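You operate a simulated robot arm through the tools that you are given. There is no shell and no other tool. Be economical: measure what you need, move in short steps, check, and stop when the job is done.

You are at the controls of a simulated two-armed robot. One attempt, no reset.

## Task
Stack the adapter labelled "square>round" from the top of the work bench on top of the adapter labelled "flat>twist". Take the yellow sponge and put it on the green lane. Stack the spares box marked "bulbs" from the top of the work bench on top of the spares box that says "clips". Stack the 25 W lamp carton from the top of the work bench on top of the 75 W lamp carton. Put the blue sprung clamp on top of the silver light bar. Put one of the stage lamps from the top of the work bench on the yellow tile. The order is free. Set down upright: stage lamp.

Only the result counts: the job must be done as asked and must still hold three seconds after the hand-in. Knocking over, shifting, dropping, spilling or breaking anything else fails it.

## Robot
Two 6-joint arms with two-finger grippers on one trunk, on a base that drives. Base frame: it is fixed to the floor where the robot stands at the start and does not move with it; the origin is under the middle of the robot, x ahead of it, y to its left, z up; the surface under the hand at the start is at about z = 860. Lengths are in mm, angles in degrees, forces in N, time in s.
The left shoulder is at the start at [60, 143, 900], the right one opposite. With the tool pointing down near the work surface each hand reaches from about 300 to 720 mm from the robot's upright axis, wherever it stands, measured 20 degrees to its own side. Places, roughly: adapter [500, 0, 1000]; blue sprung clamp (4x8x10 cm) [1100, -300, 900]; green lane (39x21 cm) [-400, 3020, 880]; lamp carton [750, -1000, 1000]; silver light bar (8x55x7 cm) [2600, -400, 600]; spares box [750, -500, 1000]; stage lamp [1000, 0, 1000]; yellow sponge (10x7x4 cm) [500, -400, 900]; yellow tile (18x18x3 cm) [700, 0, 900]. Payload 2.45 kg a hand.
Tool frame (each hand has its own): the origin (TCP) lies between the finger pads and is the grasp point; the fingertips stand 26 mm ahead of it; z points along the fingers, y is the line along which they close. Largest opening 96 mm; the body of the gripper starts 69 mm behind the TCP.
Orientation is told as [roll, pitch, yaw] about the base's x, y, z axes, in that order, counted from this pose: with the fingers straight down and closing along the base's y, the tool's x points along the base's -x, its y along +y and its z along -z.

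## Interface
- The arms move only by the tool move_arm. It takes "left_increments", "right_increments" or both (then of equal length, played together; a hand with none holds still); each is a list of rows, each a list of 3 entries, a list of its own where there are three numbers: the turn, a rotation vector about the base's x, y, z in units of 45 degrees (1.0 is 45 degrees), then the shift along the base's x, y, z in units of 400 mm (1.0 is 400 mm), then the closure in counts, from 0 (fully open) to 255 (shut). In form: [[[wx, wy, wz], [tx, ty, tz], fingers], ...]. A call has 1 to 10 rows; each row is the pose to reach, as a shift and turn from the pose commanded when the call began. A call with a number of a shift or a turn outside -1 to 1 is refused whole. A row lasts 0.2 s, in which the tool goes at most 50 mm and 8.6 degrees; a call with a longer step from one row to the next is refused whole, and so is a gripper value outside its range. A pose out of reach is approached as far as the arm can. The call stops where the force on the tool passes 40 N (or 10 N more than at its start, if that is more) or the arm is blocked; 0.2 s more then pass. The fingers move at their own pace and stop on an object; they squeeze with about 33 N. The grip force told is the motor's: it shows also when the fingers shut on nothing. Time passes only in rows, and 0.2 s behind the last, so rows that repeat a pose let the fingers close. The reply holds the time, the measured pose of the TCP, the force on the tool along the base axes, the opening and the grip force, in the units named above and with some noise, with the torque about the TCP (base axes, N m) and any sound that the robot's microphone picked up, and new pictures: "pictures" is both (left out), scene, wrist or none (wrist: the cameras of the hands that moved).
- Cameras (640 x 400 px; columns grow to the right, rows downward): "scene" is now at [132.3, -32.4, 1505.8]; the picture's right is [-0.39, -0.92, 0.00], its down [-0.68, 0.29, -0.68] and it looks along [0.62, -0.27, -0.74] (base axes); focal length 214 px, centre (320, 200). "left" rides on the left gripper at [82, -3, -98] in its tool frame; the picture's right is [0.04, 1.00, 0.00], its down [-0.73, 0.03, -0.68] and it looks along [-0.68, 0.03, 0.73] (tool axes); focal length 256 px, centre (320, 200). "right" rides on the right gripper at [81, 3, -98] in its tool frame; the picture's right is [-0.04, 1.00, 0.00], its down [-0.73, -0.03, -0.68] and it looks along [-0.68, -0.03, 0.73] (tool axes); focal length 256 px, centre (320, 200). There is no depth. A picture from a camera that has moved, and an enlarged one, comes with that camera's place and axes in the base frame and with its lens.
- lift_body(by): slides the trunk up (or, below 0, down) by that many mm; the arms and the scene camera ride with it, the base frame stays. It gives what a move gives, with no picture.
- drive_base(legs): drives the robot by 1 to 6 legs, each [ahead, turn to the left] in mm and degrees, along the robot's own axes; the way and the turn of a leg run together, so that a leg with both is an arc; at most 1500 mm and 180 degrees a leg. The arms and the cameras ride along, it lands a little off, and it stops where it bumps. It gives what a move gives, and a new picture of the scene camera.
- pan_tilt(pan, tilt): turns the head with the scene camera to pan (to the left, within 86 degrees either way) and tilt (down, from -29 to 69), counted from straight ahead of the robot. It gives what a move gives, and a new picture of the scene camera.
- close_up(camera, box): a new picture of the part [left, top, right, bottom] of that camera's present view, enlarged. It takes no simulated time.
- job_done(): hands the job in; it is judged then, once.

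Work in short steps. Places have to be worked out from the pictures, the camera data and where the tool is seen: move nearer, look again, correct. Check each grasp and each placing, and mend what went wrong. You have 186 turns and 260 pictures in all, those below and enlarged ones among them. Open the grippers and draw the arms clear of the work before you hand the job in, unless the task says otherwise; then end with one line.

The tools are called by a JSON object that holds its "name" and its "arguments". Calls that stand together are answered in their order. move_arm: Moves the arms, as the interface text tells. Its arguments: {"type":"object","properties":{"left_increments":{"type":"array"},"right_increments":{"type":"array"},"pictures":{"type":"string","enum":["both","scene","wrist","none"]}},"required":[]} The other tools are called the same way: lift_body (by) slides the trunk up or down; drive_base (legs) drives the base; pan_tilt (pan, tilt) turns the head that bears the scene camera; close_up (camera, box) takes an enlarged picture of a part of a camera's view; job_done () hands the job in.

At the start:

```text
time: 0.0
left_position: [371.4, -3.4, 1251.2]
left_tool_rot: [0.0, 0.0, 0.3]
left_contact_force: [-0.4, -0.4, 0.2]
left_moment: [0.02, -0.02, -0.04]
left_opening: 96.0
left_finger_force: 0.0
right_position: [428.1, -339.1, 1220.8]
right_tool_rot: [0.1, -0.1, 0.3]
right_contact_force: [-0.8, 0.4, -0.6]
right_moment: [0.01, -0.02, 0.0]
right_opening: 96.0
right_finger_force: 0.1
trunk travel left (down, up): [-525.0, 65.0]
robot x, y, heading: [0.7, -1.1, -0.0]
head pan, tilt: [-23.2, 47.4]
```

scene: 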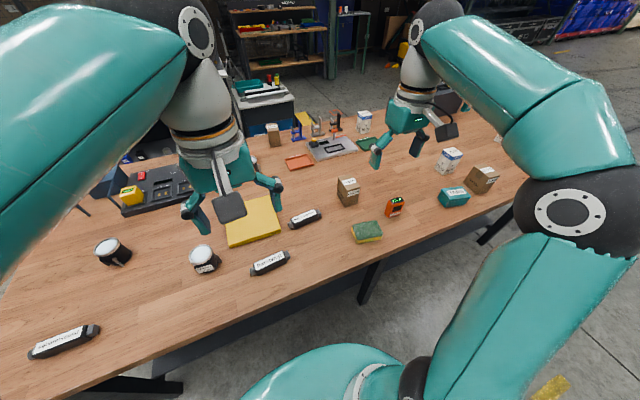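
right: 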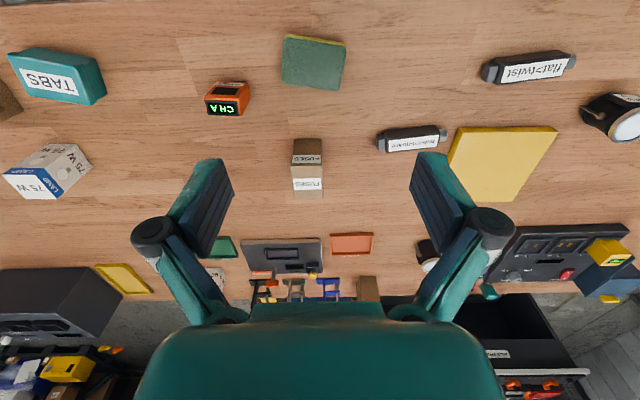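
left: 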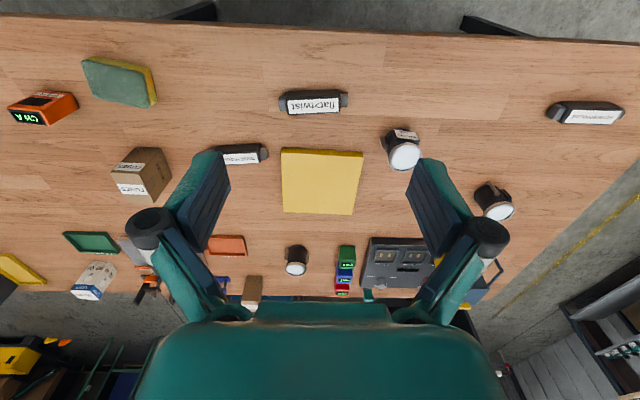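

The pictures show the bench with three adapters, several boxes, cartons and lamps. I take close-ups first to read the labels.

{"name": "close_up", "arguments": {"camera": "scene", "box": [200, 80, 420, 218]}}

{"name": "close_up", "arguments": {"camera": "scene", "box": [330, 100, 530, 225]}}

{"name": "close_up", "arguments": {"camera": "left", "box": [200, 60, 640, 335]}}

{"name": "close_up", "arguments": {"camera": "right", "box": [360, 20, 640, 195]}}

```text
2.90 times, centred on (310, 149) of scene
camera zoom: at [132.3, -32.4, 1505.8], right [-0.39, -0.92, 0.0], down [-0.68, 0.29, -0.68], along [0.62, -0.27, -0.74], focal length 622 px, centre (349, 348)
```

zoom: 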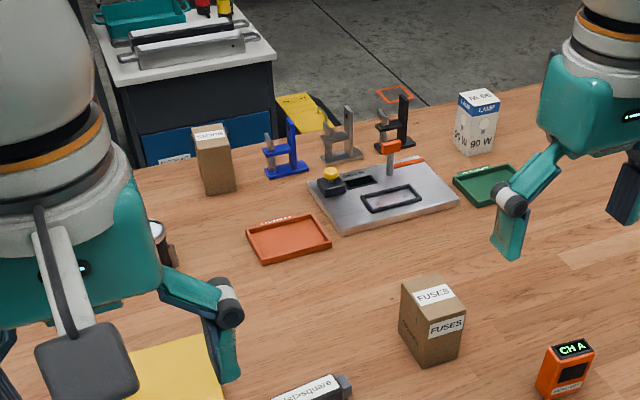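

```text
3.20 times, centred on (430, 162) of scene
camera zoom: at [132.3, -32.4, 1505.8], right [-0.39, -0.92, 0.0], down [-0.68, 0.29, -0.68], along [0.62, -0.27, -0.74], focal length 686 px, centre (-32, 320)
```

zoom: 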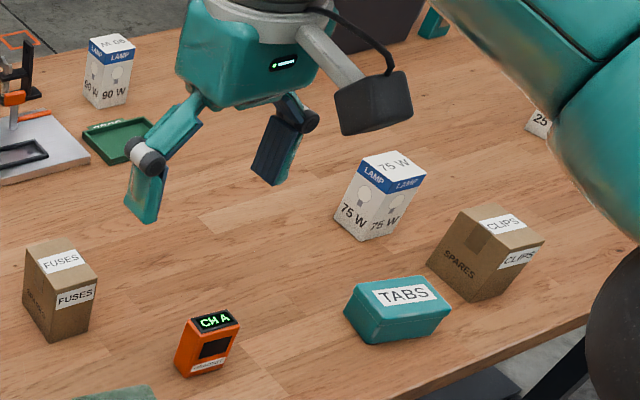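

```text
1.45 times, centred on (420, 198) of left
camera zoom: at [290.4, -7.8, 1349.0], right [-0.05, 1.0, 0.0], down [0.73, 0.03, 0.68], along [0.68, 0.03, -0.73], focal length 372 px, centre (174, 204)
```

zoom: 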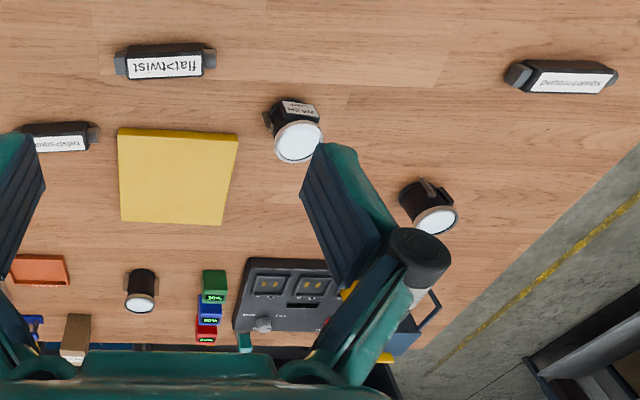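

```text
2.29 times, centred on (500, 108) of right
camera zoom: at [346.3, -336.8, 1320.3], right [0.03, 1.0, 0.0], down [0.73, -0.03, 0.68], along [0.68, -0.02, -0.73], focal length 585 px, centre (-91, 411)
```

zoom: 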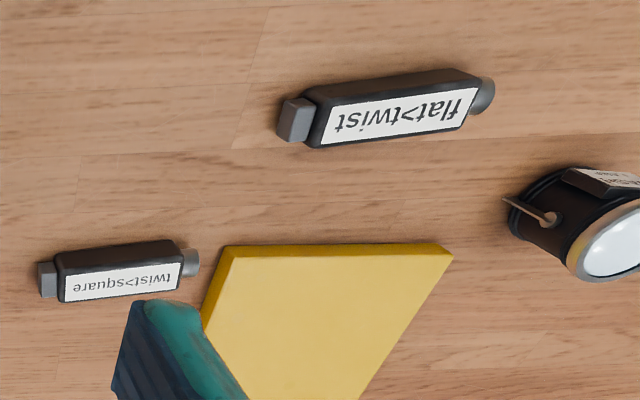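

{"name": "close_up", "arguments": {"camera": "left", "box": [520, 80, 640, 155]}}

{"name": "pan_tilt", "arguments": {"pan": 40, "tilt": 35}}

{"name": "pan_tilt", "arguments": {"pan": -50, "tilt": 35}}

{"name": "pan_tilt", "arguments": {"pan": 0, "tilt": 25}}

```text
5.33 times, centred on (580, 118) of left
camera zoom: at [290.4, -7.8, 1349.0], right [-0.05, 1.0, 0.0], down [0.73, 0.03, 0.68], along [0.68, 0.03, -0.73], focal length 1365 px, centre (-1067, 640)
```

zoom: 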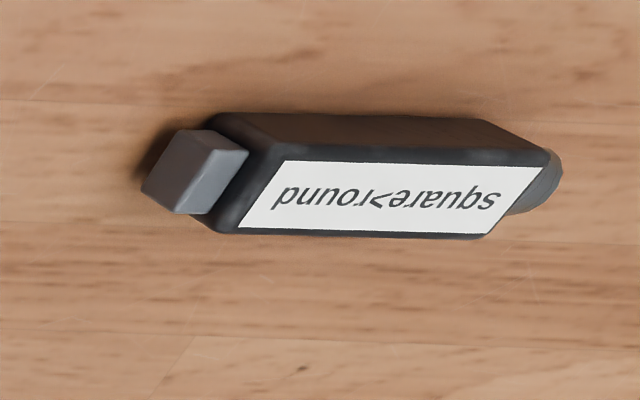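

```text
time: 1.3
left_position: [370.7, -3.7, 1250.8]
left_tool_rot: [0.0, 0.0, 0.2]
left_contact_force: [0.2, 0.4, 0.0]
left_moment: [0.01, 0.05, 0.03]
left_opening: 96.1
left_finger_force: 0.1
right_position: [427.6, -339.9, 1221.7]
right_tool_rot: [0.0, 0.0, 0.3]
right_contact_force: [0.2, 0.3, -0.7]
right_moment: [-0.01, 0.0, 0.01]
right_opening: 95.7
right_finger_force: 0.1
trunk travel left (down, up): [-525.0, 65.0]
robot x, y, heading: [-0.4, -0.8, 0.0]
head pan, tilt: [40.0, 35.0]
camera scene: at [126.8, 55.4, 1523.9], right [0.64, -0.77, 0.0], down [-0.44, -0.37, -0.82], along [0.63, 0.53, -0.57], focal length 214 px, centre (320, 200)
```

scene: 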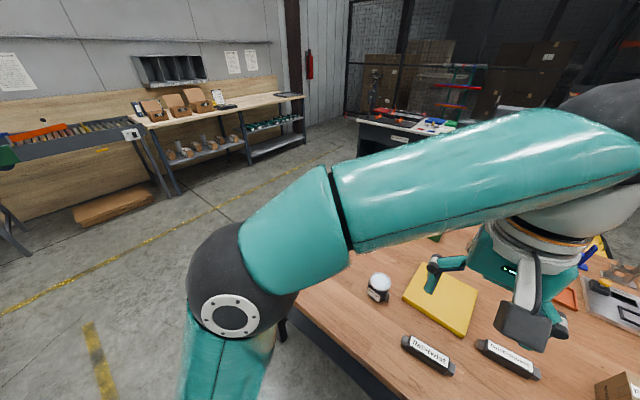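

```text
time: 3.0
left_position: [371.7, -3.4, 1252.0]
left_tool_rot: [0.0, 0.0, 0.4]
left_contact_force: [0.0, -0.8, -0.4]
left_moment: [-0.02, 0.01, 0.01]
left_opening: 95.9
left_finger_force: 0.0
right_position: [428.5, -339.0, 1221.1]
right_tool_rot: [0.0, 0.0, 0.3]
right_contact_force: [0.1, -0.9, -0.1]
right_moment: [0.0, -0.02, 0.04]
right_opening: 95.9
right_finger_force: 0.1
trunk travel left (down, up): [-525.0, 65.0]
robot x, y, heading: [-1.7, -0.9, -0.1]
head pan, tilt: [-50.0, 35.0]
camera scene: at [116.0, -68.6, 1523.9], right [-0.77, -0.64, 0.0], down [-0.37, 0.44, -0.82], along [0.53, -0.63, -0.57], focal length 214 px, centre (320, 200)
```

scene: 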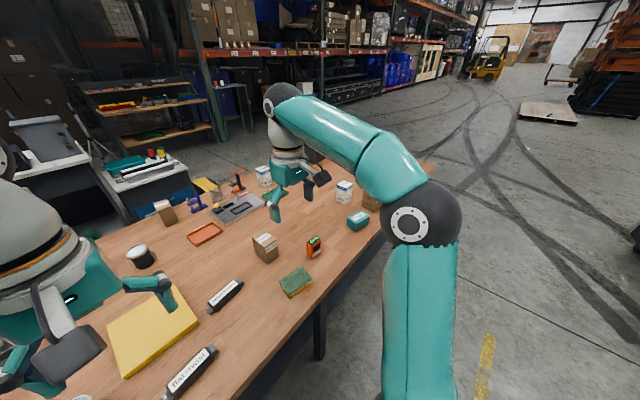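

```text
time: 4.2
left_position: [371.3, -3.6, 1251.7]
left_tool_rot: [0.0, 0.1, 0.3]
left_contact_force: [-0.4, 0.0, 0.3]
left_moment: [0.0, 0.01, 0.0]
left_opening: 95.9
left_finger_force: 0.1
right_position: [428.3, -338.3, 1222.2]
right_tool_rot: [0.0, 0.1, 0.4]
right_contact_force: [0.4, 0.4, 0.9]
right_moment: [0.0, 0.01, 0.02]
right_opening: 96.0
right_finger_force: 0.3
trunk travel left (down, up): [-525.0, 65.0]
robot x, y, heading: [-1.5, -3.4, -0.1]
head pan, tilt: [0.0, 25.0]
camera scene: at [151.5, -1.2, 1539.6], right [0.0, -1.0, 0.0], down [-0.42, 0.0, -0.91], along [0.91, 0.0, -0.42], focal length 214 px, centre (320, 200)
```

scene: 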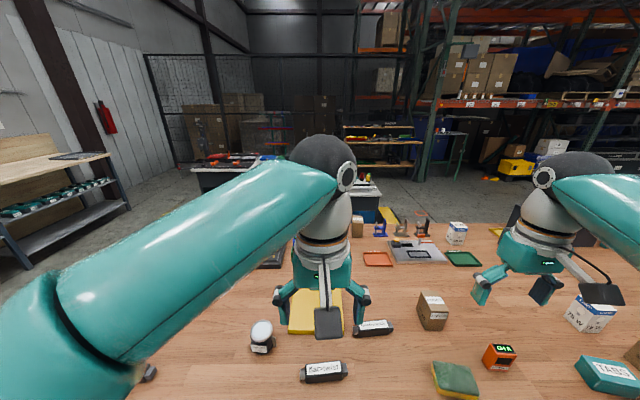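

The far-left adapter is "square>round", judged at about [476, 507]; "flat>twist" is near [479, -12]. I move the left hand toward the first one, starting a 90 degree yaw turn so that the fingers close across it.

{"name": "move_arm", "arguments": {"left_increments": [[[0, 0, 0.11], [0.022, 0.106, -0.028], 0], [[0, 0, 0.22], [0.044, 0.211, -0.056], 0], [[0, 0, 0.33], [0.067, 0.317, -0.083], 0], [[0, 0, 0.44], [0.089, 0.422, -0.111], 0], [[0, 0, 0.55], [0.111, 0.528, -0.139], 0], [[0, 0, 0.66], [0.133, 0.633, -0.167], 0], [[0, 0, 0.77], [0.156, 0.739, -0.194], 0], [[0, 0, 0.88], [0.178, 0.844, -0.222], 0], [[0, 0, 1.0], [0.2, 0.95, -0.25], 0]], "pictures": "none"}}

{"name": "move_arm", "arguments": {"left_increments": [[[0, 0, 0.17], [0.01, 0.05, -0.04], 0], [[0, 0, 0.33], [0.02, 0.1, -0.08], 0], [[0, 0, 0.5], [0.03, 0.15, -0.12], 0], [[0, 0, 0.67], [0.04, 0.2, -0.16], 0], [[0, 0, 0.83], [0.05, 0.25, -0.2], 0], [[0, 0, 1.0], [0.06, 0.3, -0.25], 0]]}}

```text
time: 6.2
left_position: [452.2, 376.6, 1151.3]
left_tool_rot: [0.0, 0.1, 45.4]
left_contact_force: [0.3, 0.1, 0.2]
left_moment: [-0.04, -0.01, 0.01]
left_opening: 95.9
left_finger_force: 0.1
right_position: [428.6, -338.1, 1222.4]
right_tool_rot: [0.0, 0.0, 0.4]
right_contact_force: [0.3, -0.1, 0.3]
right_moment: [-0.05, 0.05, -0.03]
right_opening: 96.2
right_finger_force: 0.1
trunk travel left (down, up): [-525.0, 65.0]
robot x, y, heading: [-0.6, 2.2, 0.1]
head pan, tilt: [0.0, 25.0]
```

```text
time: 7.6
left_position: [474.8, 497.2, 1050.6]
left_tool_rot: [0.0, -0.1, 90.3]
left_contact_force: [-0.5, -0.5, 0.5]
left_moment: [-0.02, 0.02, 0.02]
left_opening: 96.0
left_finger_force: 0.1
right_position: [427.9, -338.6, 1220.9]
right_tool_rot: [0.0, 0.1, 0.4]
right_contact_force: [0.0, -0.2, 0.1]
right_moment: [0.01, 0.02, -0.01]
right_opening: 96.0
right_finger_force: 0.1
trunk travel left (down, up): [-525.0, 65.0]
robot x, y, heading: [2.9, -2.5, 0.1]
head pan, tilt: [0.0, 25.0]
camera scene: at [152.1, -0.3, 1539.6], right [0.0, -1.0, 0.0], down [-0.42, 0.0, -0.91], along [0.91, 0.0, -0.42], focal length 214 px, centre (320, 200)
camera left: at [478.7, 414.8, 1148.2], right [-1.0, -0.05, 0.0], down [-0.04, 0.73, 0.68], along [-0.03, 0.68, -0.73], focal length 256 px, centre (320, 200)
```

scene: 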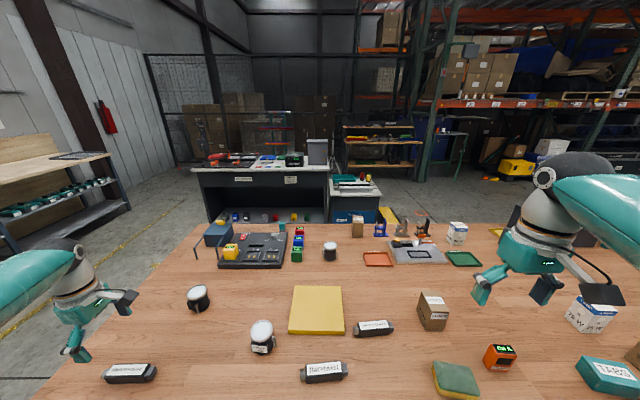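
left: 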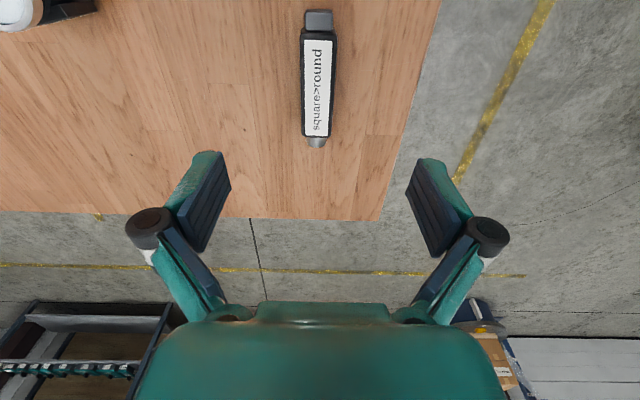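

The adapter lies directly under the hand, at about [477, 507] with its long axis along y. I descend to just above the bench and close.

{"name": "move_arm", "arguments": {"left_increments": [[[0, 0, 0], [0.005, 0.025, -0.1], 0], [[0, 0, 0], [0.005, 0.025, -0.2], 0], [[0, 0, 0], [0.005, 0.025, -0.3], 0], [[0, 0, 0], [0.005, 0.025, -0.36], 0], [[0, 0, 0], [0.005, 0.025, -0.395], 0], [[0, 0, 0], [0.005, 0.025, -0.395], 0]], "pictures": "wrist"}}

```text
time: 9.0
left_position: [477.5, 506.7, 892.2]
left_tool_rot: [-0.1, 0.0, 90.5]
left_contact_force: [0.1, 0.5, -1.1]
left_moment: [0.01, 0.03, -0.02]
left_opening: 95.9
left_finger_force: 0.1
right_position: [427.9, -338.9, 1221.2]
right_tool_rot: [0.0, 0.0, 0.3]
right_contact_force: [0.1, 0.0, -0.3]
right_moment: [-0.02, 0.01, 0.03]
right_opening: 96.3
right_finger_force: 0.1
trunk travel left (down, up): [-525.0, 65.0]
robot x, y, heading: [1.5, -0.9, 0.0]
head pan, tilt: [0.0, 25.0]
camera left: at [481.0, 423.8, 990.6], right [-1.0, -0.05, 0.0], down [-0.03, 0.73, 0.68], along [-0.03, 0.68, -0.73], focal length 256 px, centre (320, 200)
```

left: 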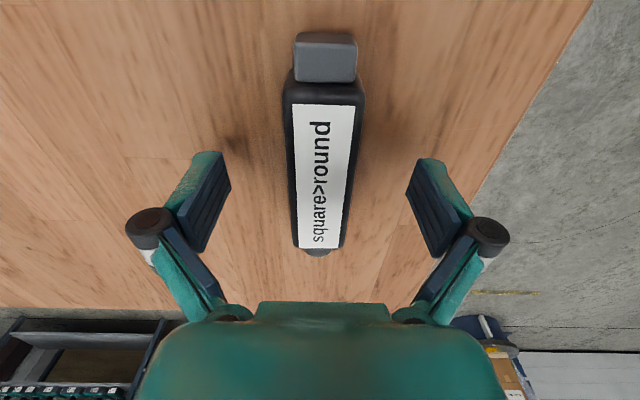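

The adapter is centred between the fingers, so I close and lift slightly.

{"name": "move_arm", "arguments": {"left_increments": [[[0, 0, 0], [0, 0, 0], 255], [[0, 0, 0], [0, 0, 0], 255], [[0, 0, 0], [0, 0, 0], 255], [[0, 0, 0], [0, 0, 0], 255], [[0, 0, 0], [0, 0, 0.1], 255], [[0, 0, 0], [0, 0, 0.2], 255], [[0, 0, 0], [0, 0, 0.3], 255], [[0, 0, 0], [0, 0, 0.38], 255]], "pictures": "wrist"}}

```text
time: 10.8
left_position: [476.9, 504.6, 1046.0]
left_tool_rot: [0.0, 0.0, 90.3]
left_contact_force: [0.0, 0.2, -1.9]
left_moment: [0.01, -0.01, -0.01]
left_opening: 33.2
left_finger_force: 33.2
right_position: [427.8, -338.8, 1220.9]
right_tool_rot: [0.0, 0.0, 0.3]
right_contact_force: [0.3, -0.1, -0.4]
right_moment: [0.02, -0.01, 0.02]
right_opening: 95.8
right_finger_force: 0.0
trunk travel left (down, up): [-525.0, 65.0]
robot x, y, heading: [2.6, 0.3, -0.0]
head pan, tilt: [0.0, 25.0]
camera left: at [481.6, 422.2, 1143.2], right [-1.0, -0.05, 0.0], down [-0.03, 0.73, 0.68], along [-0.03, 0.68, -0.73], focal length 256 px, centre (320, 200)
```

left: 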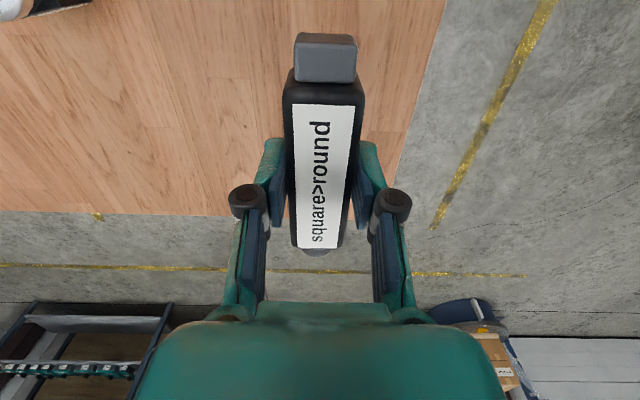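

The adapter is held with a 33 mm opening. I carry it toward "flat>twist", stopping offset in x so that the wrist camera can see the target.

{"name": "move_arm", "arguments": {"left_increments": [[[0, 0, 0], [-0.02, -0.11, 0.01], 255], [[0, 0, 0], [-0.04, -0.22, 0.02], 255], [[0, 0, 0], [-0.06, -0.33, 0.03], 255], [[0, 0, 0], [-0.08, -0.44, 0.03], 255], [[0, 0, 0], [-0.1, -0.55, 0.03], 255], [[0, 0, 0], [-0.12, -0.66, 0.03], 255], [[0, 0, 0], [-0.14, -0.77, 0.03], 255], [[0, 0, 0], [-0.16, -0.88, 0.03], 255], [[0, 0, 0], [-0.18, -0.99, 0.03], 255]], "pictures": "none"}}

{"name": "move_arm", "arguments": {"left_increments": [[[0, 0, 0], [0, -0.1, 0], 255], [[0, 0, 0], [-0.01, -0.2, 0], 255], [[0, 0, 0], [-0.01, -0.31, 0], 255]], "pictures": "wrist"}}

{"name": "pan_tilt", "arguments": {"pan": 0, "tilt": 55}}

```text
time: 12.8
left_position: [406.7, 109.8, 1057.5]
left_tool_rot: [-0.1, 0.0, 90.4]
left_contact_force: [0.0, -1.3, -1.5]
left_moment: [0.0, 0.0, 0.01]
left_opening: 33.4
left_finger_force: 32.8
right_position: [428.8, -340.4, 1222.0]
right_tool_rot: [0.1, 0.0, 0.3]
right_contact_force: [-0.3, -0.5, 0.2]
right_moment: [0.02, 0.02, 0.0]
right_opening: 96.0
right_finger_force: 0.0
trunk travel left (down, up): [-525.0, 65.0]
robot x, y, heading: [3.7, -3.9, -0.0]
head pan, tilt: [0.0, 25.0]
```

```text
time: 13.6
left_position: [401.8, -17.9, 1055.9]
left_tool_rot: [0.0, -0.1, 90.4]
left_contact_force: [0.1, 0.2, -2.0]
left_moment: [0.03, 0.04, -0.01]
left_opening: 33.4
left_finger_force: 33.2
right_position: [428.6, -340.1, 1221.9]
right_tool_rot: [0.0, 0.1, 0.3]
right_contact_force: [0.3, 0.2, -0.5]
right_moment: [0.02, 0.0, 0.03]
right_opening: 96.1
right_finger_force: 0.1
trunk travel left (down, up): [-525.0, 65.0]
robot x, y, heading: [2.0, 0.9, 0.2]
head pan, tilt: [0.0, 25.0]
camera left: at [405.1, -99.5, 1153.5], right [-1.0, -0.05, 0.0], down [-0.03, 0.73, 0.68], along [-0.03, 0.68, -0.73], focal length 256 px, centre (320, 200)
```

left: 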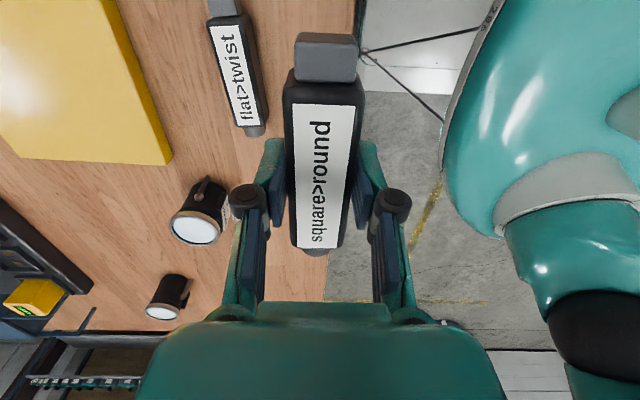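

```text
time: 14.5
left_position: [401.1, -13.5, 1055.3]
left_tool_rot: [0.0, 0.0, 90.4]
left_contact_force: [0.3, 0.8, -1.5]
left_moment: [-0.03, 0.0, 0.03]
left_opening: 33.4
left_finger_force: 32.9
right_position: [427.2, -338.4, 1220.4]
right_tool_rot: [0.0, 0.0, 0.3]
right_contact_force: [0.0, 0.1, -0.8]
right_moment: [-0.02, 0.03, 0.01]
right_opening: 96.1
right_finger_force: 0.0
trunk travel left (down, up): [-525.0, 65.0]
robot x, y, heading: [4.1, 1.2, -0.1]
head pan, tilt: [0.0, 55.0]
camera scene: at [131.6, -0.9, 1495.7], right [0.0, -1.0, 0.0], down [-0.82, 0.0, -0.57], along [0.57, 0.0, -0.82], focal length 214 px, centre (320, 200)
```

scene: 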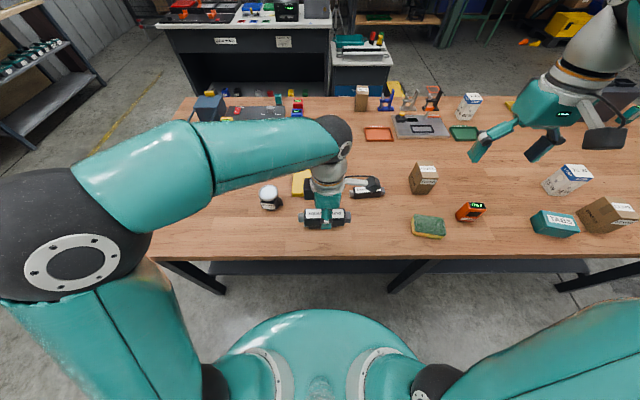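

From the wrist picture, "flat>twist" is centred near [480, -11] and turned about 5.6 degrees. I move above it with a matching yaw.

{"name": "move_arm", "arguments": {"left_increments": [[[0, 0, 0.06], [0.1, 0, -0.02], 255], [[0, 0, 0.12], [0.197, 0.003, -0.05], 255], [[0, 0, 0.12], [0.197, 0.003, -0.15], 255], [[0, 0, 0.12], [0.197, 0.003, -0.25], 255], [[0, 0, 0.12], [0.197, 0.003, -0.3], 255], [[0, 0, 0.12], [0.197, 0.003, -0.3], 255]], "pictures": "wrist"}}

{"name": "close_up", "arguments": {"camera": "scene", "box": [270, 160, 400, 241]}}

```text
time: 15.9
left_position: [480.5, -12.9, 937.3]
left_tool_rot: [0.0, 0.0, 95.8]
left_contact_force: [0.2, 0.0, -0.7]
left_moment: [0.02, 0.01, -0.01]
left_opening: 33.4
left_finger_force: 32.9
right_position: [428.6, -339.3, 1221.8]
right_tool_rot: [0.0, 0.0, 0.3]
right_contact_force: [-0.1, -0.3, -0.6]
right_moment: [0.02, -0.01, 0.02]
right_opening: 96.0
right_finger_force: 0.0
trunk travel left (down, up): [-525.0, 65.0]
robot x, y, heading: [3.7, -3.9, 0.1]
head pan, tilt: [0.0, 55.0]
camera left: at [492.8, -94.4, 1033.7], right [-0.99, -0.14, 0.0], down [-0.1, 0.73, 0.68], along [-0.09, 0.67, -0.73], focal length 256 px, centre (320, 200)
```

left: 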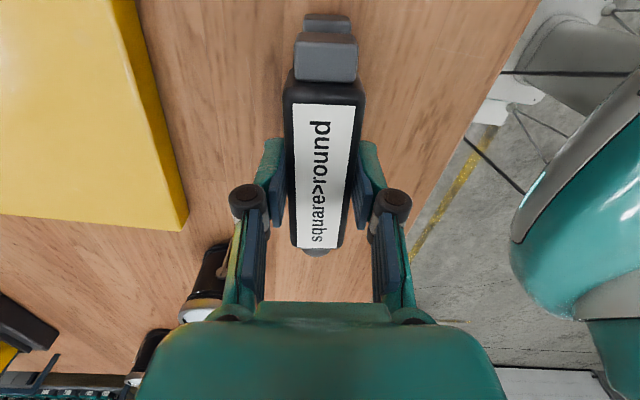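

```text
4.92 times, centred on (335, 200) of scene
camera zoom: at [131.8, -1.2, 1495.6], right [0.0, -1.0, 0.0], down [-0.82, 0.0, -0.57], along [0.57, 0.0, -0.82], focal length 1056 px, centre (246, 198)
```

zoom: 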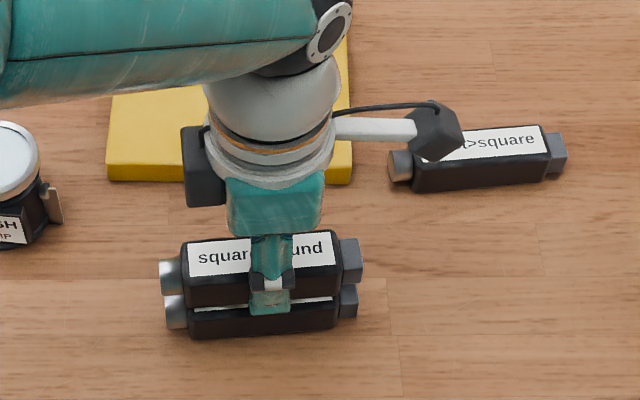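

The alignment looks good in both views. I lower slowly until contact.

{"name": "move_arm", "arguments": {"left_increments": [[[0, 0, 0], [0, 0, -0.02], 255], [[0, 0, 0], [0, 0, -0.03], 255], [[0, 0, 0], [0, 0, -0.03], 255]], "pictures": "none"}}

{"name": "close_up", "arguments": {"camera": "scene", "box": [290, 190, 370, 240]}}

```text
time: 16.7
left_position: [481.1, -12.1, 926.0]
left_tool_rot: [-0.2, 0.0, 95.8]
left_contact_force: [1.6, -0.4, 15.4]
left_moment: [0.42, 0.11, -0.01]
left_opening: 33.5
left_finger_force: 32.9
right_position: [426.6, -338.9, 1224.0]
right_tool_rot: [-0.1, 0.1, 0.3]
right_contact_force: [-0.8, 0.8, -1.2]
right_moment: [-0.02, 0.02, 0.0]
right_opening: 96.0
right_finger_force: 0.0
trunk travel left (down, up): [-525.0, 65.0]
robot x, y, heading: [1.2, -1.5, 0.2]
head pan, tilt: [0.0, 55.0]
```

```text
8.00 times, centred on (330, 215) of scene
camera zoom: at [130.4, -1.1, 1496.0], right [0.0, -1.0, 0.0], down [-0.82, 0.0, -0.57], along [0.57, 0.0, -0.82], focal length 1716 px, centre (240, 80)
```

zoom: 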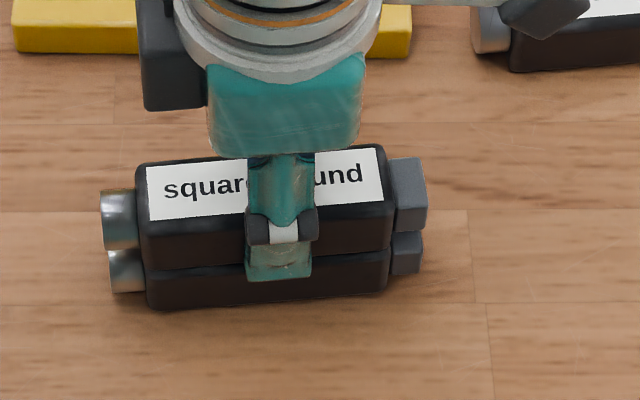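

The contact force is 15 N, so it is seated. I release, retreat upward and check.

{"name": "move_arm", "arguments": {"left_increments": [[[0, 0, 0], [0, 0, 0], 150], [[0, 0, 0], [0, 0, 0], 0], [[0, 0, 0], [0, 0, 0], 0], [[0, 0, 0], [0, 0, 0], 0], [[0, 0, 0], [0, 0, 0.1], 0], [[0, 0, 0], [0, 0, 0.2], 0], [[0, 0, 0], [0, 0, 0.3], 0], [[0, 0, 0], [0, 0, 0.4], 0]], "pictures": "wrist"}}

{"name": "close_up", "arguments": {"camera": "scene", "box": [230, 130, 390, 230]}}

```text
time: 18.5
left_position: [479.1, -12.5, 1083.7]
left_tool_rot: [0.0, -0.1, 95.8]
left_contact_force: [0.6, -0.3, 0.4]
left_moment: [-0.04, 0.0, 0.02]
left_opening: 95.9
left_finger_force: 0.1
right_position: [428.9, -338.8, 1221.7]
right_tool_rot: [0.1, -0.1, 0.4]
right_contact_force: [-0.4, 0.6, -0.8]
right_moment: [0.0, -0.01, -0.03]
right_opening: 96.2
right_finger_force: 0.1
trunk travel left (down, up): [-525.0, 65.0]
robot x, y, heading: [-2.2, -0.2, 0.1]
head pan, tilt: [0.0, 55.0]
camera left: at [491.5, -94.7, 1182.2], right [-0.99, -0.14, 0.0], down [-0.1, 0.73, 0.68], along [-0.09, 0.67, -0.73], focal length 256 px, centre (320, 200)
```

left: 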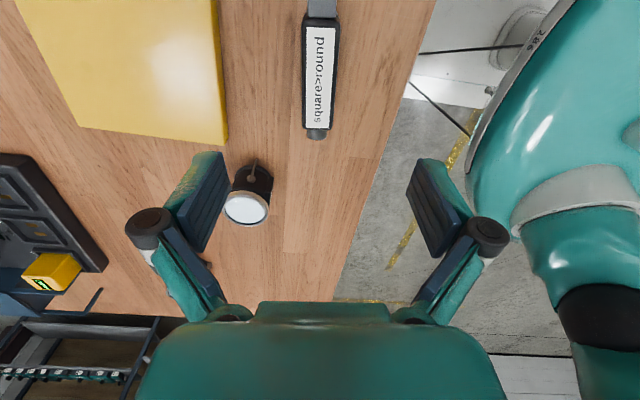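

```text
4.00 times, centred on (310, 180) of scene
camera zoom: at [131.3, -1.2, 1495.6], right [0.0, -1.0, 0.0], down [-0.82, 0.0, -0.57], along [0.57, 0.0, -0.82], focal length 858 px, centre (360, 280)
```

zoom: 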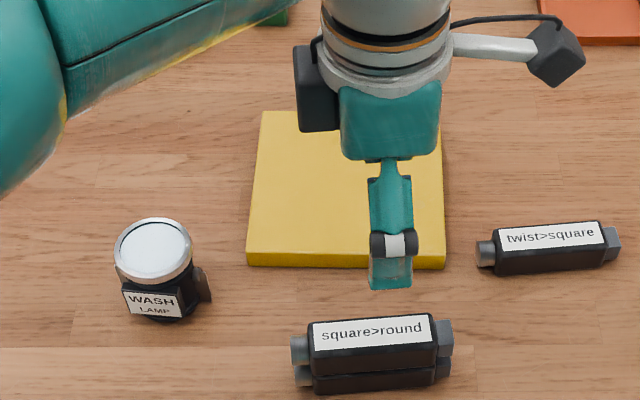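

The stack is good. The lamp "WASH LAMP" is near [559, 169], so I get a close look at its shape.

{"name": "close_up", "arguments": {"camera": "scene", "box": [248, 174, 296, 204]}}

{"name": "close_up", "arguments": {"camera": "left", "box": [210, 150, 290, 200]}}

```text
13.33 times, centred on (272, 189) of scene
camera zoom: at [131.3, -1.2, 1495.6], right [0.0, -1.0, 0.0], down [-0.82, 0.0, -0.57], along [0.57, 0.0, -0.82], focal length 2860 px, centre (960, 347)
```

zoom: 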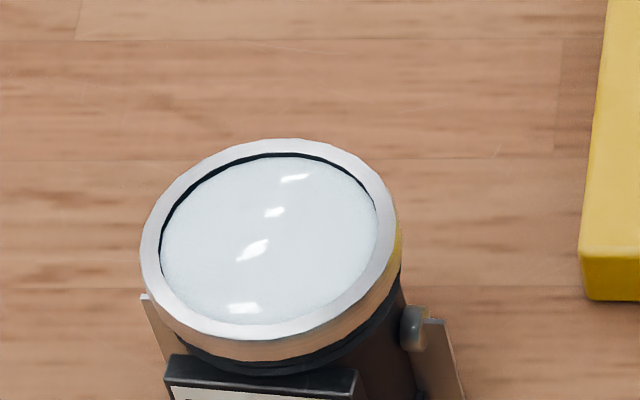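

```text
8.00 times, centred on (250, 175) of left
camera zoom: at [491.5, -94.7, 1182.2], right [-0.99, -0.14, 0.0], down [-0.1, 0.73, 0.68], along [-0.09, 0.67, -0.73], focal length 2048 px, centre (880, 400)
```

zoom: 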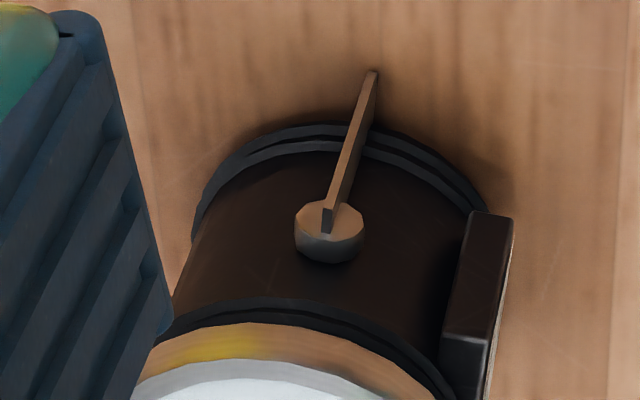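

The lamp stands with its lens up, a label plate on the -x side and yoke arms at ±y. I will grip the bezel diagonally at yaw 30, so I go above it first.

{"name": "move_arm", "arguments": {"left_increments": [[[0, 0, -0.17], [0.03, 0.07, 0], 0], [[0, 0, -0.33], [0.06, 0.15, 0], 0], [[0, 0, -0.5], [0.09, 0.22, 0], 0], [[0, 0, -0.67], [0.12, 0.3, 0], 0], [[0, 0, -0.83], [0.16, 0.38, 0], 0], [[0, 0, -1.0], [0.197, 0.453, 0], 0]], "pictures": "none"}}

{"name": "move_arm", "arguments": {"left_increments": [[[0, 0, -0.15], [0, 0, 0], 0], [[0, 0, -0.3], [0, 0, 0], 0], [[0, 0, -0.46], [0, 0, 0], 0], [[0, 0, -0.46], [0, 0, 0], 0]], "pictures": "wrist"}}

```text
time: 19.9
left_position: [560.3, 169.3, 1086.2]
left_tool_rot: [0.0, -0.1, 50.6]
left_contact_force: [-0.2, 0.2, -0.5]
left_moment: [-0.03, -0.01, 0.01]
left_opening: 96.2
left_finger_force: 0.0
right_position: [428.9, -338.8, 1220.9]
right_tool_rot: [0.0, 0.1, 0.3]
right_contact_force: [0.0, 1.4, -0.5]
right_moment: [0.0, -0.01, 0.0]
right_opening: 96.1
right_finger_force: 0.2
trunk travel left (down, up): [-525.0, 65.0]
robot x, y, heading: [-0.4, 1.1, -0.0]
head pan, tilt: [0.0, 55.0]
```

```text
time: 20.9
left_position: [559.3, 169.8, 1085.9]
left_tool_rot: [0.0, 0.0, 29.9]
left_contact_force: [0.1, 0.7, -0.3]
left_moment: [0.0, 0.02, -0.02]
left_opening: 96.0
left_finger_force: 0.0
right_position: [428.0, -339.1, 1221.9]
right_tool_rot: [0.1, -0.1, 0.3]
right_contact_force: [-0.2, -0.1, 0.3]
right_moment: [-0.03, 0.01, 0.0]
right_opening: 95.7
right_finger_force: 0.1
trunk travel left (down, up): [-525.0, 65.0]
robot x, y, heading: [-0.8, -3.4, 0.1]
head pan, tilt: [0.0, 55.0]
camera left: at [491.0, 124.7, 1183.7], right [-0.53, 0.85, 0.0], down [0.62, 0.39, 0.68], along [0.57, 0.36, -0.73], focal length 256 px, centre (320, 200)
```

left: 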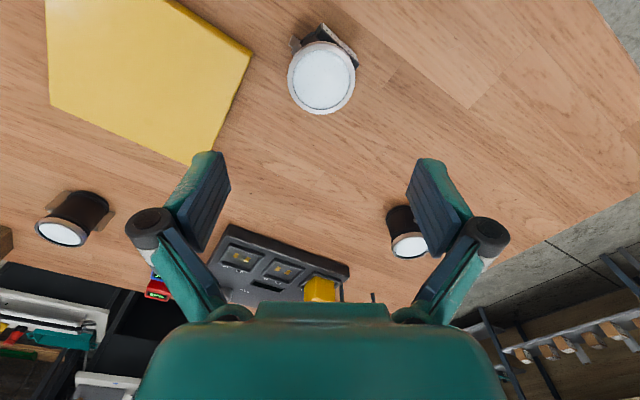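

The lens centre is confirmed at about [557, 168], so I descend to bezel level and look before closing.

{"name": "move_arm", "arguments": {"left_increments": [[[0, 0, 0], [-0.005, -0.004, -0.1], 0], [[0, 0, 0], [-0.005, -0.004, -0.2], 0], [[0, 0, 0], [-0.005, -0.004, -0.3], 0], [[0, 0, 0], [-0.005, -0.004, -0.36], 0], [[0, 0, 0], [-0.005, -0.004, -0.375], 0], [[0, 0, 0], [-0.005, -0.004, -0.375], 0]], "pictures": "wrist"}}

{"name": "close_up", "arguments": {"camera": "scene", "box": [230, 164, 310, 214]}}

```text
time: 22.3
left_position: [559.0, 168.2, 935.9]
left_tool_rot: [0.0, 0.0, 30.1]
left_contact_force: [0.1, -0.1, 0.2]
left_moment: [0.0, 0.02, 0.03]
left_opening: 96.1
left_finger_force: 0.0
right_position: [428.5, -339.2, 1221.1]
right_tool_rot: [0.1, 0.0, 0.3]
right_contact_force: [0.0, 0.5, 0.3]
right_moment: [-0.03, 0.0, 0.0]
right_opening: 96.2
right_finger_force: 0.1
trunk travel left (down, up): [-525.0, 65.0]
robot x, y, heading: [1.7, -0.3, -0.1]
head pan, tilt: [0.0, 55.0]
camera left: at [489.0, 123.0, 1034.1], right [-0.53, 0.84, 0.0], down [0.62, 0.39, 0.68], along [0.57, 0.36, -0.73], focal length 256 px, centre (320, 200)
```

left: 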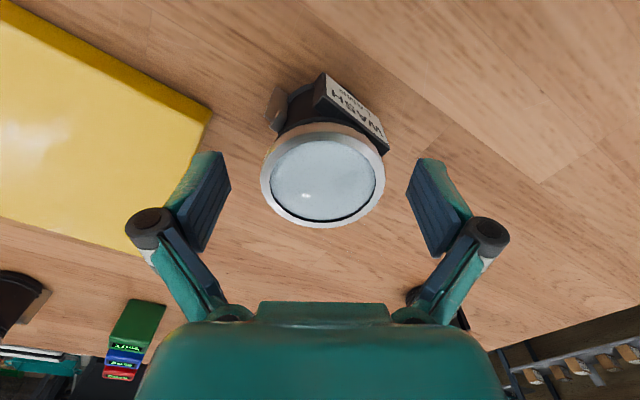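

```text
8.00 times, centred on (270, 189) of scene
camera zoom: at [131.7, -1.1, 1495.6], right [0.0, -1.0, 0.0], down [-0.82, 0.0, -0.57], along [0.57, 0.0, -0.82], focal length 1716 px, centre (720, 288)
```

zoom: 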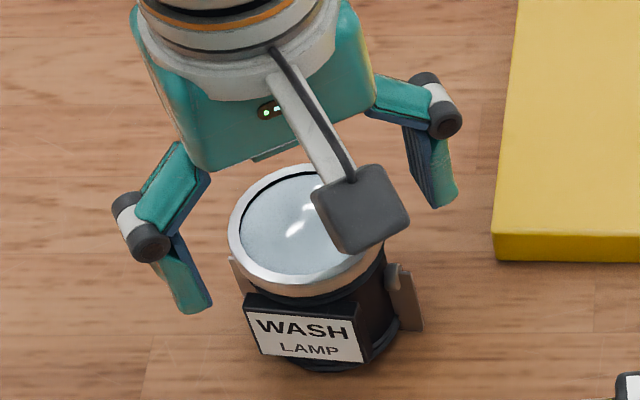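

The lamp is centred along the closing line, but the hand is about 5 mm too far ahead. I shift back, close on the bezel and lift a little.

{"name": "move_arm", "arguments": {"left_increments": [[[0, 0, 0], [-0.011, -0.006, 0], 0], [[0, 0, 0], [-0.011, -0.006, 0], 255], [[0, 0, 0], [-0.011, -0.006, 0], 255], [[0, 0, 0], [-0.011, -0.006, 0], 255], [[0, 0, 0], [-0.011, -0.006, 0.03], 255], [[0, 0, 0], [-0.011, -0.006, 0.06], 255], [[0, 0, 0], [-0.011, -0.006, 0.1], 255], [[0, 0, 0], [-0.011, -0.006, 0.15], 255]], "pictures": "wrist"}}

{"name": "close_up", "arguments": {"camera": "scene", "box": [230, 164, 310, 214]}}

```text
time: 24.1
left_position: [552.9, 165.4, 996.4]
left_tool_rot: [0.0, 0.0, 30.2]
left_contact_force: [0.3, 0.2, -2.7]
left_moment: [0.02, -0.03, 0.0]
left_opening: 59.8
left_finger_force: 32.5
right_position: [428.1, -338.7, 1221.2]
right_tool_rot: [0.0, 0.1, 0.4]
right_contact_force: [-0.2, -0.2, 0.4]
right_moment: [0.01, -0.05, 0.0]
right_opening: 95.8
right_finger_force: 0.0
trunk travel left (down, up): [-525.0, 65.0]
robot x, y, heading: [1.0, -1.2, -0.1]
head pan, tilt: [0.0, 55.0]
camera left: at [484.5, 121.4, 1094.2], right [-0.54, 0.84, 0.0], down [0.62, 0.39, 0.68], along [0.57, 0.36, -0.73], focal length 256 px, centre (320, 200)
```

left: 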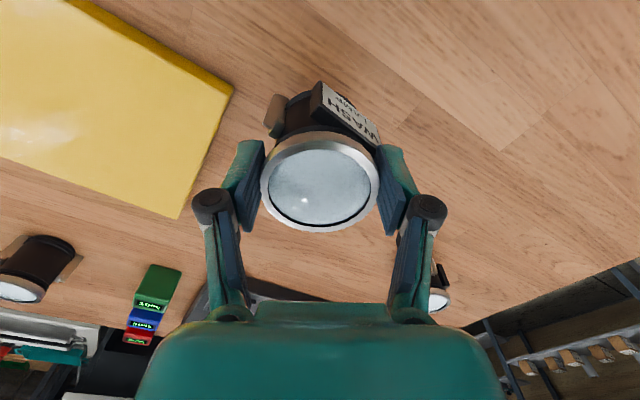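

```text
8.00 times, centred on (270, 189) of scene
camera zoom: at [131.5, -1.1, 1495.6], right [0.0, -1.0, 0.0], down [-0.82, 0.0, -0.57], along [0.57, 0.0, -0.82], focal length 1716 px, centre (720, 288)
```

zoom: 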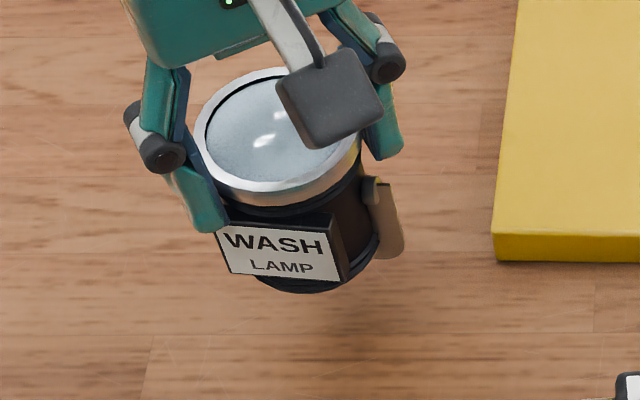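

The lamp is held upright. I move it over the front half of the tile to [640, 15], then begin lowering.

{"name": "move_arm", "arguments": {"left_increments": [[[0, 0, 0], [0, 0, 0.04], 255], [[0, 0, 0], [0.05, -0.09, 0.06], 255], [[0, 0, 0], [0.1, -0.18, 0.06], 255], [[0, 0, 0], [0.15, -0.27, 0.06], 255], [[0, 0, 0], [0.19, -0.33, 0.06], 255], [[0, 0, 0], [0.218, -0.376, 0.06], 255], [[0, 0, 0], [0.218, -0.376, 0.02], 255], [[0, 0, 0], [0.218, -0.376, -0.03], 255], [[0, 0, 0], [0.218, -0.376, -0.055], 255], [[0, 0, 0], [0.218, -0.376, -0.055], 255]], "pictures": "scene"}}

{"name": "close_up", "arguments": {"camera": "scene", "box": [270, 140, 366, 200]}}

```text
time: 26.3
left_position: [640.1, 15.7, 972.4]
left_tool_rot: [0.0, 0.0, 30.0]
left_contact_force: [0.6, 0.6, -2.4]
left_moment: [-0.02, 0.02, 0.03]
left_opening: 59.7
left_finger_force: 32.5
left hand out of reach, approached as far as the arm can: row 6, 7
right_position: [429.0, -338.9, 1222.1]
right_tool_rot: [0.0, 0.0, 0.3]
right_contact_force: [0.7, -0.7, -0.7]
right_moment: [-0.01, 0.0, -0.01]
right_opening: 96.1
right_finger_force: 0.1
trunk travel left (down, up): [-525.0, 65.0]
robot x, y, heading: [0.9, 1.3, -0.2]
head pan, tilt: [0.0, 55.0]
camera scene: at [132.0, -1.1, 1495.6], right [0.0, -1.0, 0.0], down [-0.82, 0.0, -0.57], along [0.57, 0.0, -0.82], focal length 214 px, centre (320, 200)
```

scene: 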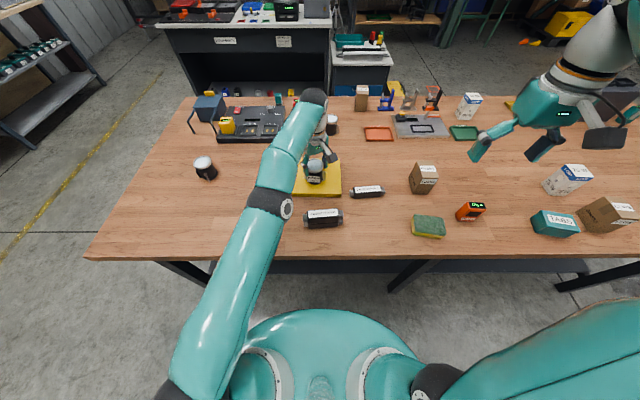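

```text
6.67 times, centred on (318, 170) of scene
camera zoom: at [132.0, -1.1, 1495.6], right [0.0, -1.0, 0.0], down [-0.82, 0.0, -0.57], along [0.57, 0.0, -0.82], focal length 1430 px, centre (333, 400)
```

zoom: 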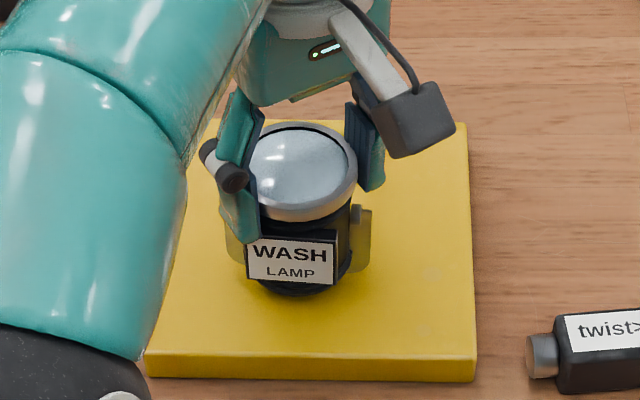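

The lamp is over the tile, near its middle. I lower it to contact.

{"name": "move_arm", "arguments": {"left_increments": [[[0, 0, 0], [0, 0, -0.01], 255], [[0, 0, 0], [0, 0, -0.018], 255], [[0, 0, 0], [0, 0, -0.018], 255]], "pictures": "none"}}

{"name": "close_up", "arguments": {"camera": "scene", "box": [270, 140, 366, 200]}}

```text
time: 27.1
left_position: [639.8, 15.2, 964.9]
left_tool_rot: [0.1, 0.0, 30.1]
left_contact_force: [0.3, 1.0, -1.7]
left_moment: [-0.01, -0.01, -0.02]
left_opening: 59.5
left_finger_force: 33.5
right_position: [428.4, -338.9, 1221.5]
right_tool_rot: [0.0, 0.0, 0.3]
right_contact_force: [0.2, -0.7, -0.4]
right_moment: [0.01, 0.0, -0.03]
right_opening: 96.1
right_finger_force: 0.0
trunk travel left (down, up): [-525.0, 65.0]
robot x, y, heading: [0.6, 0.1, -0.0]
head pan, tilt: [0.0, 55.0]
```

```text
6.67 times, centred on (318, 170) of scene
camera zoom: at [132.0, -1.1, 1495.6], right [0.0, -1.0, 0.0], down [-0.82, 0.0, -0.57], along [0.57, 0.0, -0.82], focal length 1430 px, centre (333, 400)
```

zoom: 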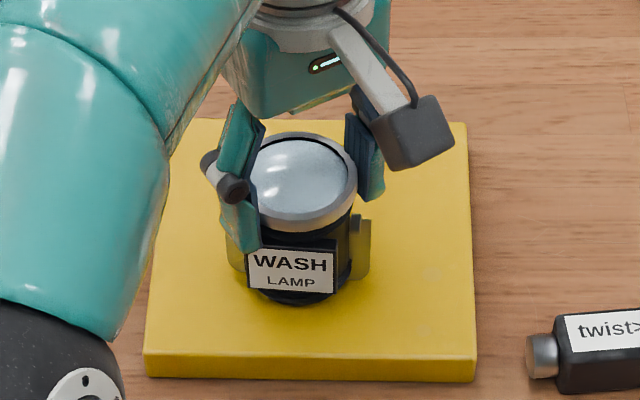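

{"name": "move_arm", "arguments": {"left_increments": [[[0, 0, 0], [0, 0, -0.006], 255], [[0, 0, 0], [0, 0, -0.012], 255], [[0, 0, 0], [0, 0, -0.012], 255]], "pictures": "none"}}

```text
time: 27.9
left_position: [638.7, 14.9, 961.1]
left_tool_rot: [0.0, 0.0, 29.9]
left_contact_force: [-0.1, 0.0, -2.5]
left_moment: [-0.03, 0.03, -0.02]
left_opening: 60.0
left_finger_force: 33.5
right_position: [428.0, -338.5, 1221.5]
right_tool_rot: [0.1, 0.2, 0.3]
right_contact_force: [-0.3, 0.3, 0.0]
right_moment: [-0.02, 0.0, -0.02]
right_opening: 96.1
right_finger_force: 0.1
trunk travel left (down, up): [-525.0, 65.0]
robot x, y, heading: [1.9, 2.3, 0.2]
head pan, tilt: [0.0, 55.0]
```

No contact yet, so I continue down in small steps.

{"name": "move_arm", "arguments": {"left_increments": [[[0, 0, 0], [0, 0, -0.006], 255], [[0, 0, 0], [0, 0, -0.012], 255], [[0, 0, 0], [0, 0, -0.012], 255]], "pictures": "none"}}

{"name": "close_up", "arguments": {"camera": "scene", "box": [290, 160, 346, 195]}}

```text
time: 28.7
left_position: [640.1, 15.3, 959.2]
left_tool_rot: [-0.2, -0.2, 29.9]
left_contact_force: [2.7, -0.2, 17.7]
left_moment: [0.08, -0.15, -0.19]
left_opening: 60.2
left_finger_force: 33.2
right_position: [426.3, -339.6, 1222.0]
right_tool_rot: [0.0, 0.0, 0.4]
right_contact_force: [0.5, -0.5, -0.1]
right_moment: [-0.03, 0.01, 0.03]
right_opening: 96.3
right_finger_force: 0.1
trunk travel left (down, up): [-525.0, 65.0]
robot x, y, heading: [1.1, -2.9, -0.2]
head pan, tilt: [0.0, 55.0]
```

```text
11.43 times, centred on (318, 178) of scene
camera zoom: at [129.8, -1.3, 1496.0], right [0.0, -1.0, 0.0], down [-0.82, 0.0, -0.57], along [0.57, 0.0, -0.82], focal length 2451 px, centre (343, 457)
```

zoom: 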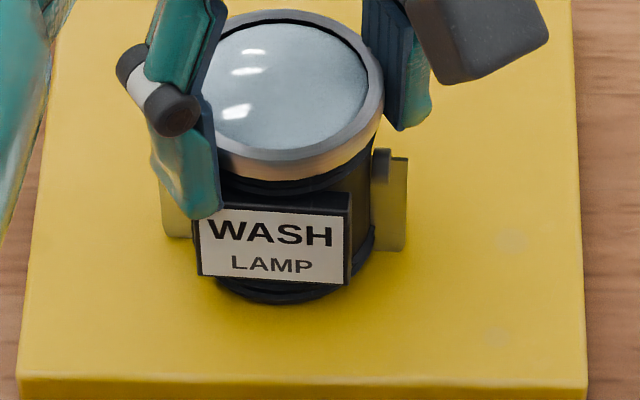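

There is contact at 17 N, so the lamp is standing. I open, go straight up and back toward a travel pose.

{"name": "move_arm", "arguments": {"left_increments": [[[0, 0, 0], [0, 0, 0.005], 180], [[0, 0, 0], [0, 0, 0.005], 0], [[0, 0, 0], [0, 0, 0.005], 0], [[0, 0, 0], [0, 0, 0.005], 0], [[0, 0, 0], [0, 0, 0.1], 0], [[0, 0, 0], [-0.02, 0, 0.2], 0], [[0, 0, 0], [-0.12, 0.0, 0.25], 0], [[0, 0, 0], [-0.22, 0.04, 0.3], 0]], "pictures": "none"}}

{"name": "close_up", "arguments": {"camera": "scene", "box": [240, 130, 400, 230]}}

```text
time: 30.5
left_position: [549.0, 30.6, 1078.8]
left_tool_rot: [-0.1, -0.1, 30.1]
left_contact_force: [0.1, -0.6, -0.4]
left_moment: [-0.01, 0.01, -0.01]
left_opening: 96.0
left_finger_force: 0.1
left hand out of reach, approached as far as the arm can: row 5, 6
right_position: [426.3, -339.1, 1223.0]
right_tool_rot: [-0.1, -0.1, 0.3]
right_contact_force: [-2.3, 0.3, -0.5]
right_moment: [-0.04, -0.04, -0.03]
right_opening: 96.3
right_finger_force: 0.0
trunk travel left (down, up): [-525.0, 65.0]
robot x, y, heading: [0.4, -2.4, -0.0]
head pan, tilt: [0.0, 55.0]
```

```text
4.00 times, centred on (320, 180) of scene
camera zoom: at [129.5, -0.1, 1495.8], right [0.0, -1.0, 0.0], down [-0.82, 0.0, -0.57], along [0.57, 0.0, -0.82], focal length 858 px, centre (320, 280)
```

zoom: 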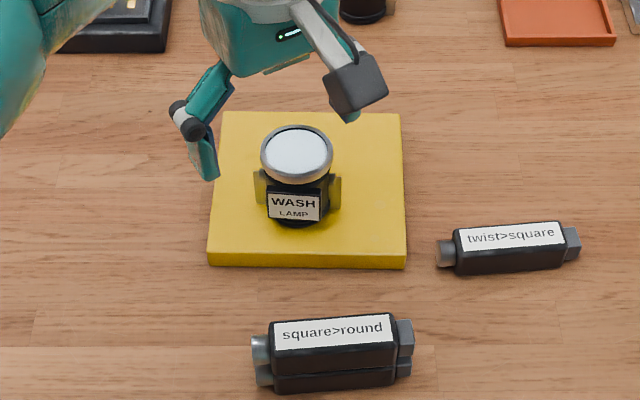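

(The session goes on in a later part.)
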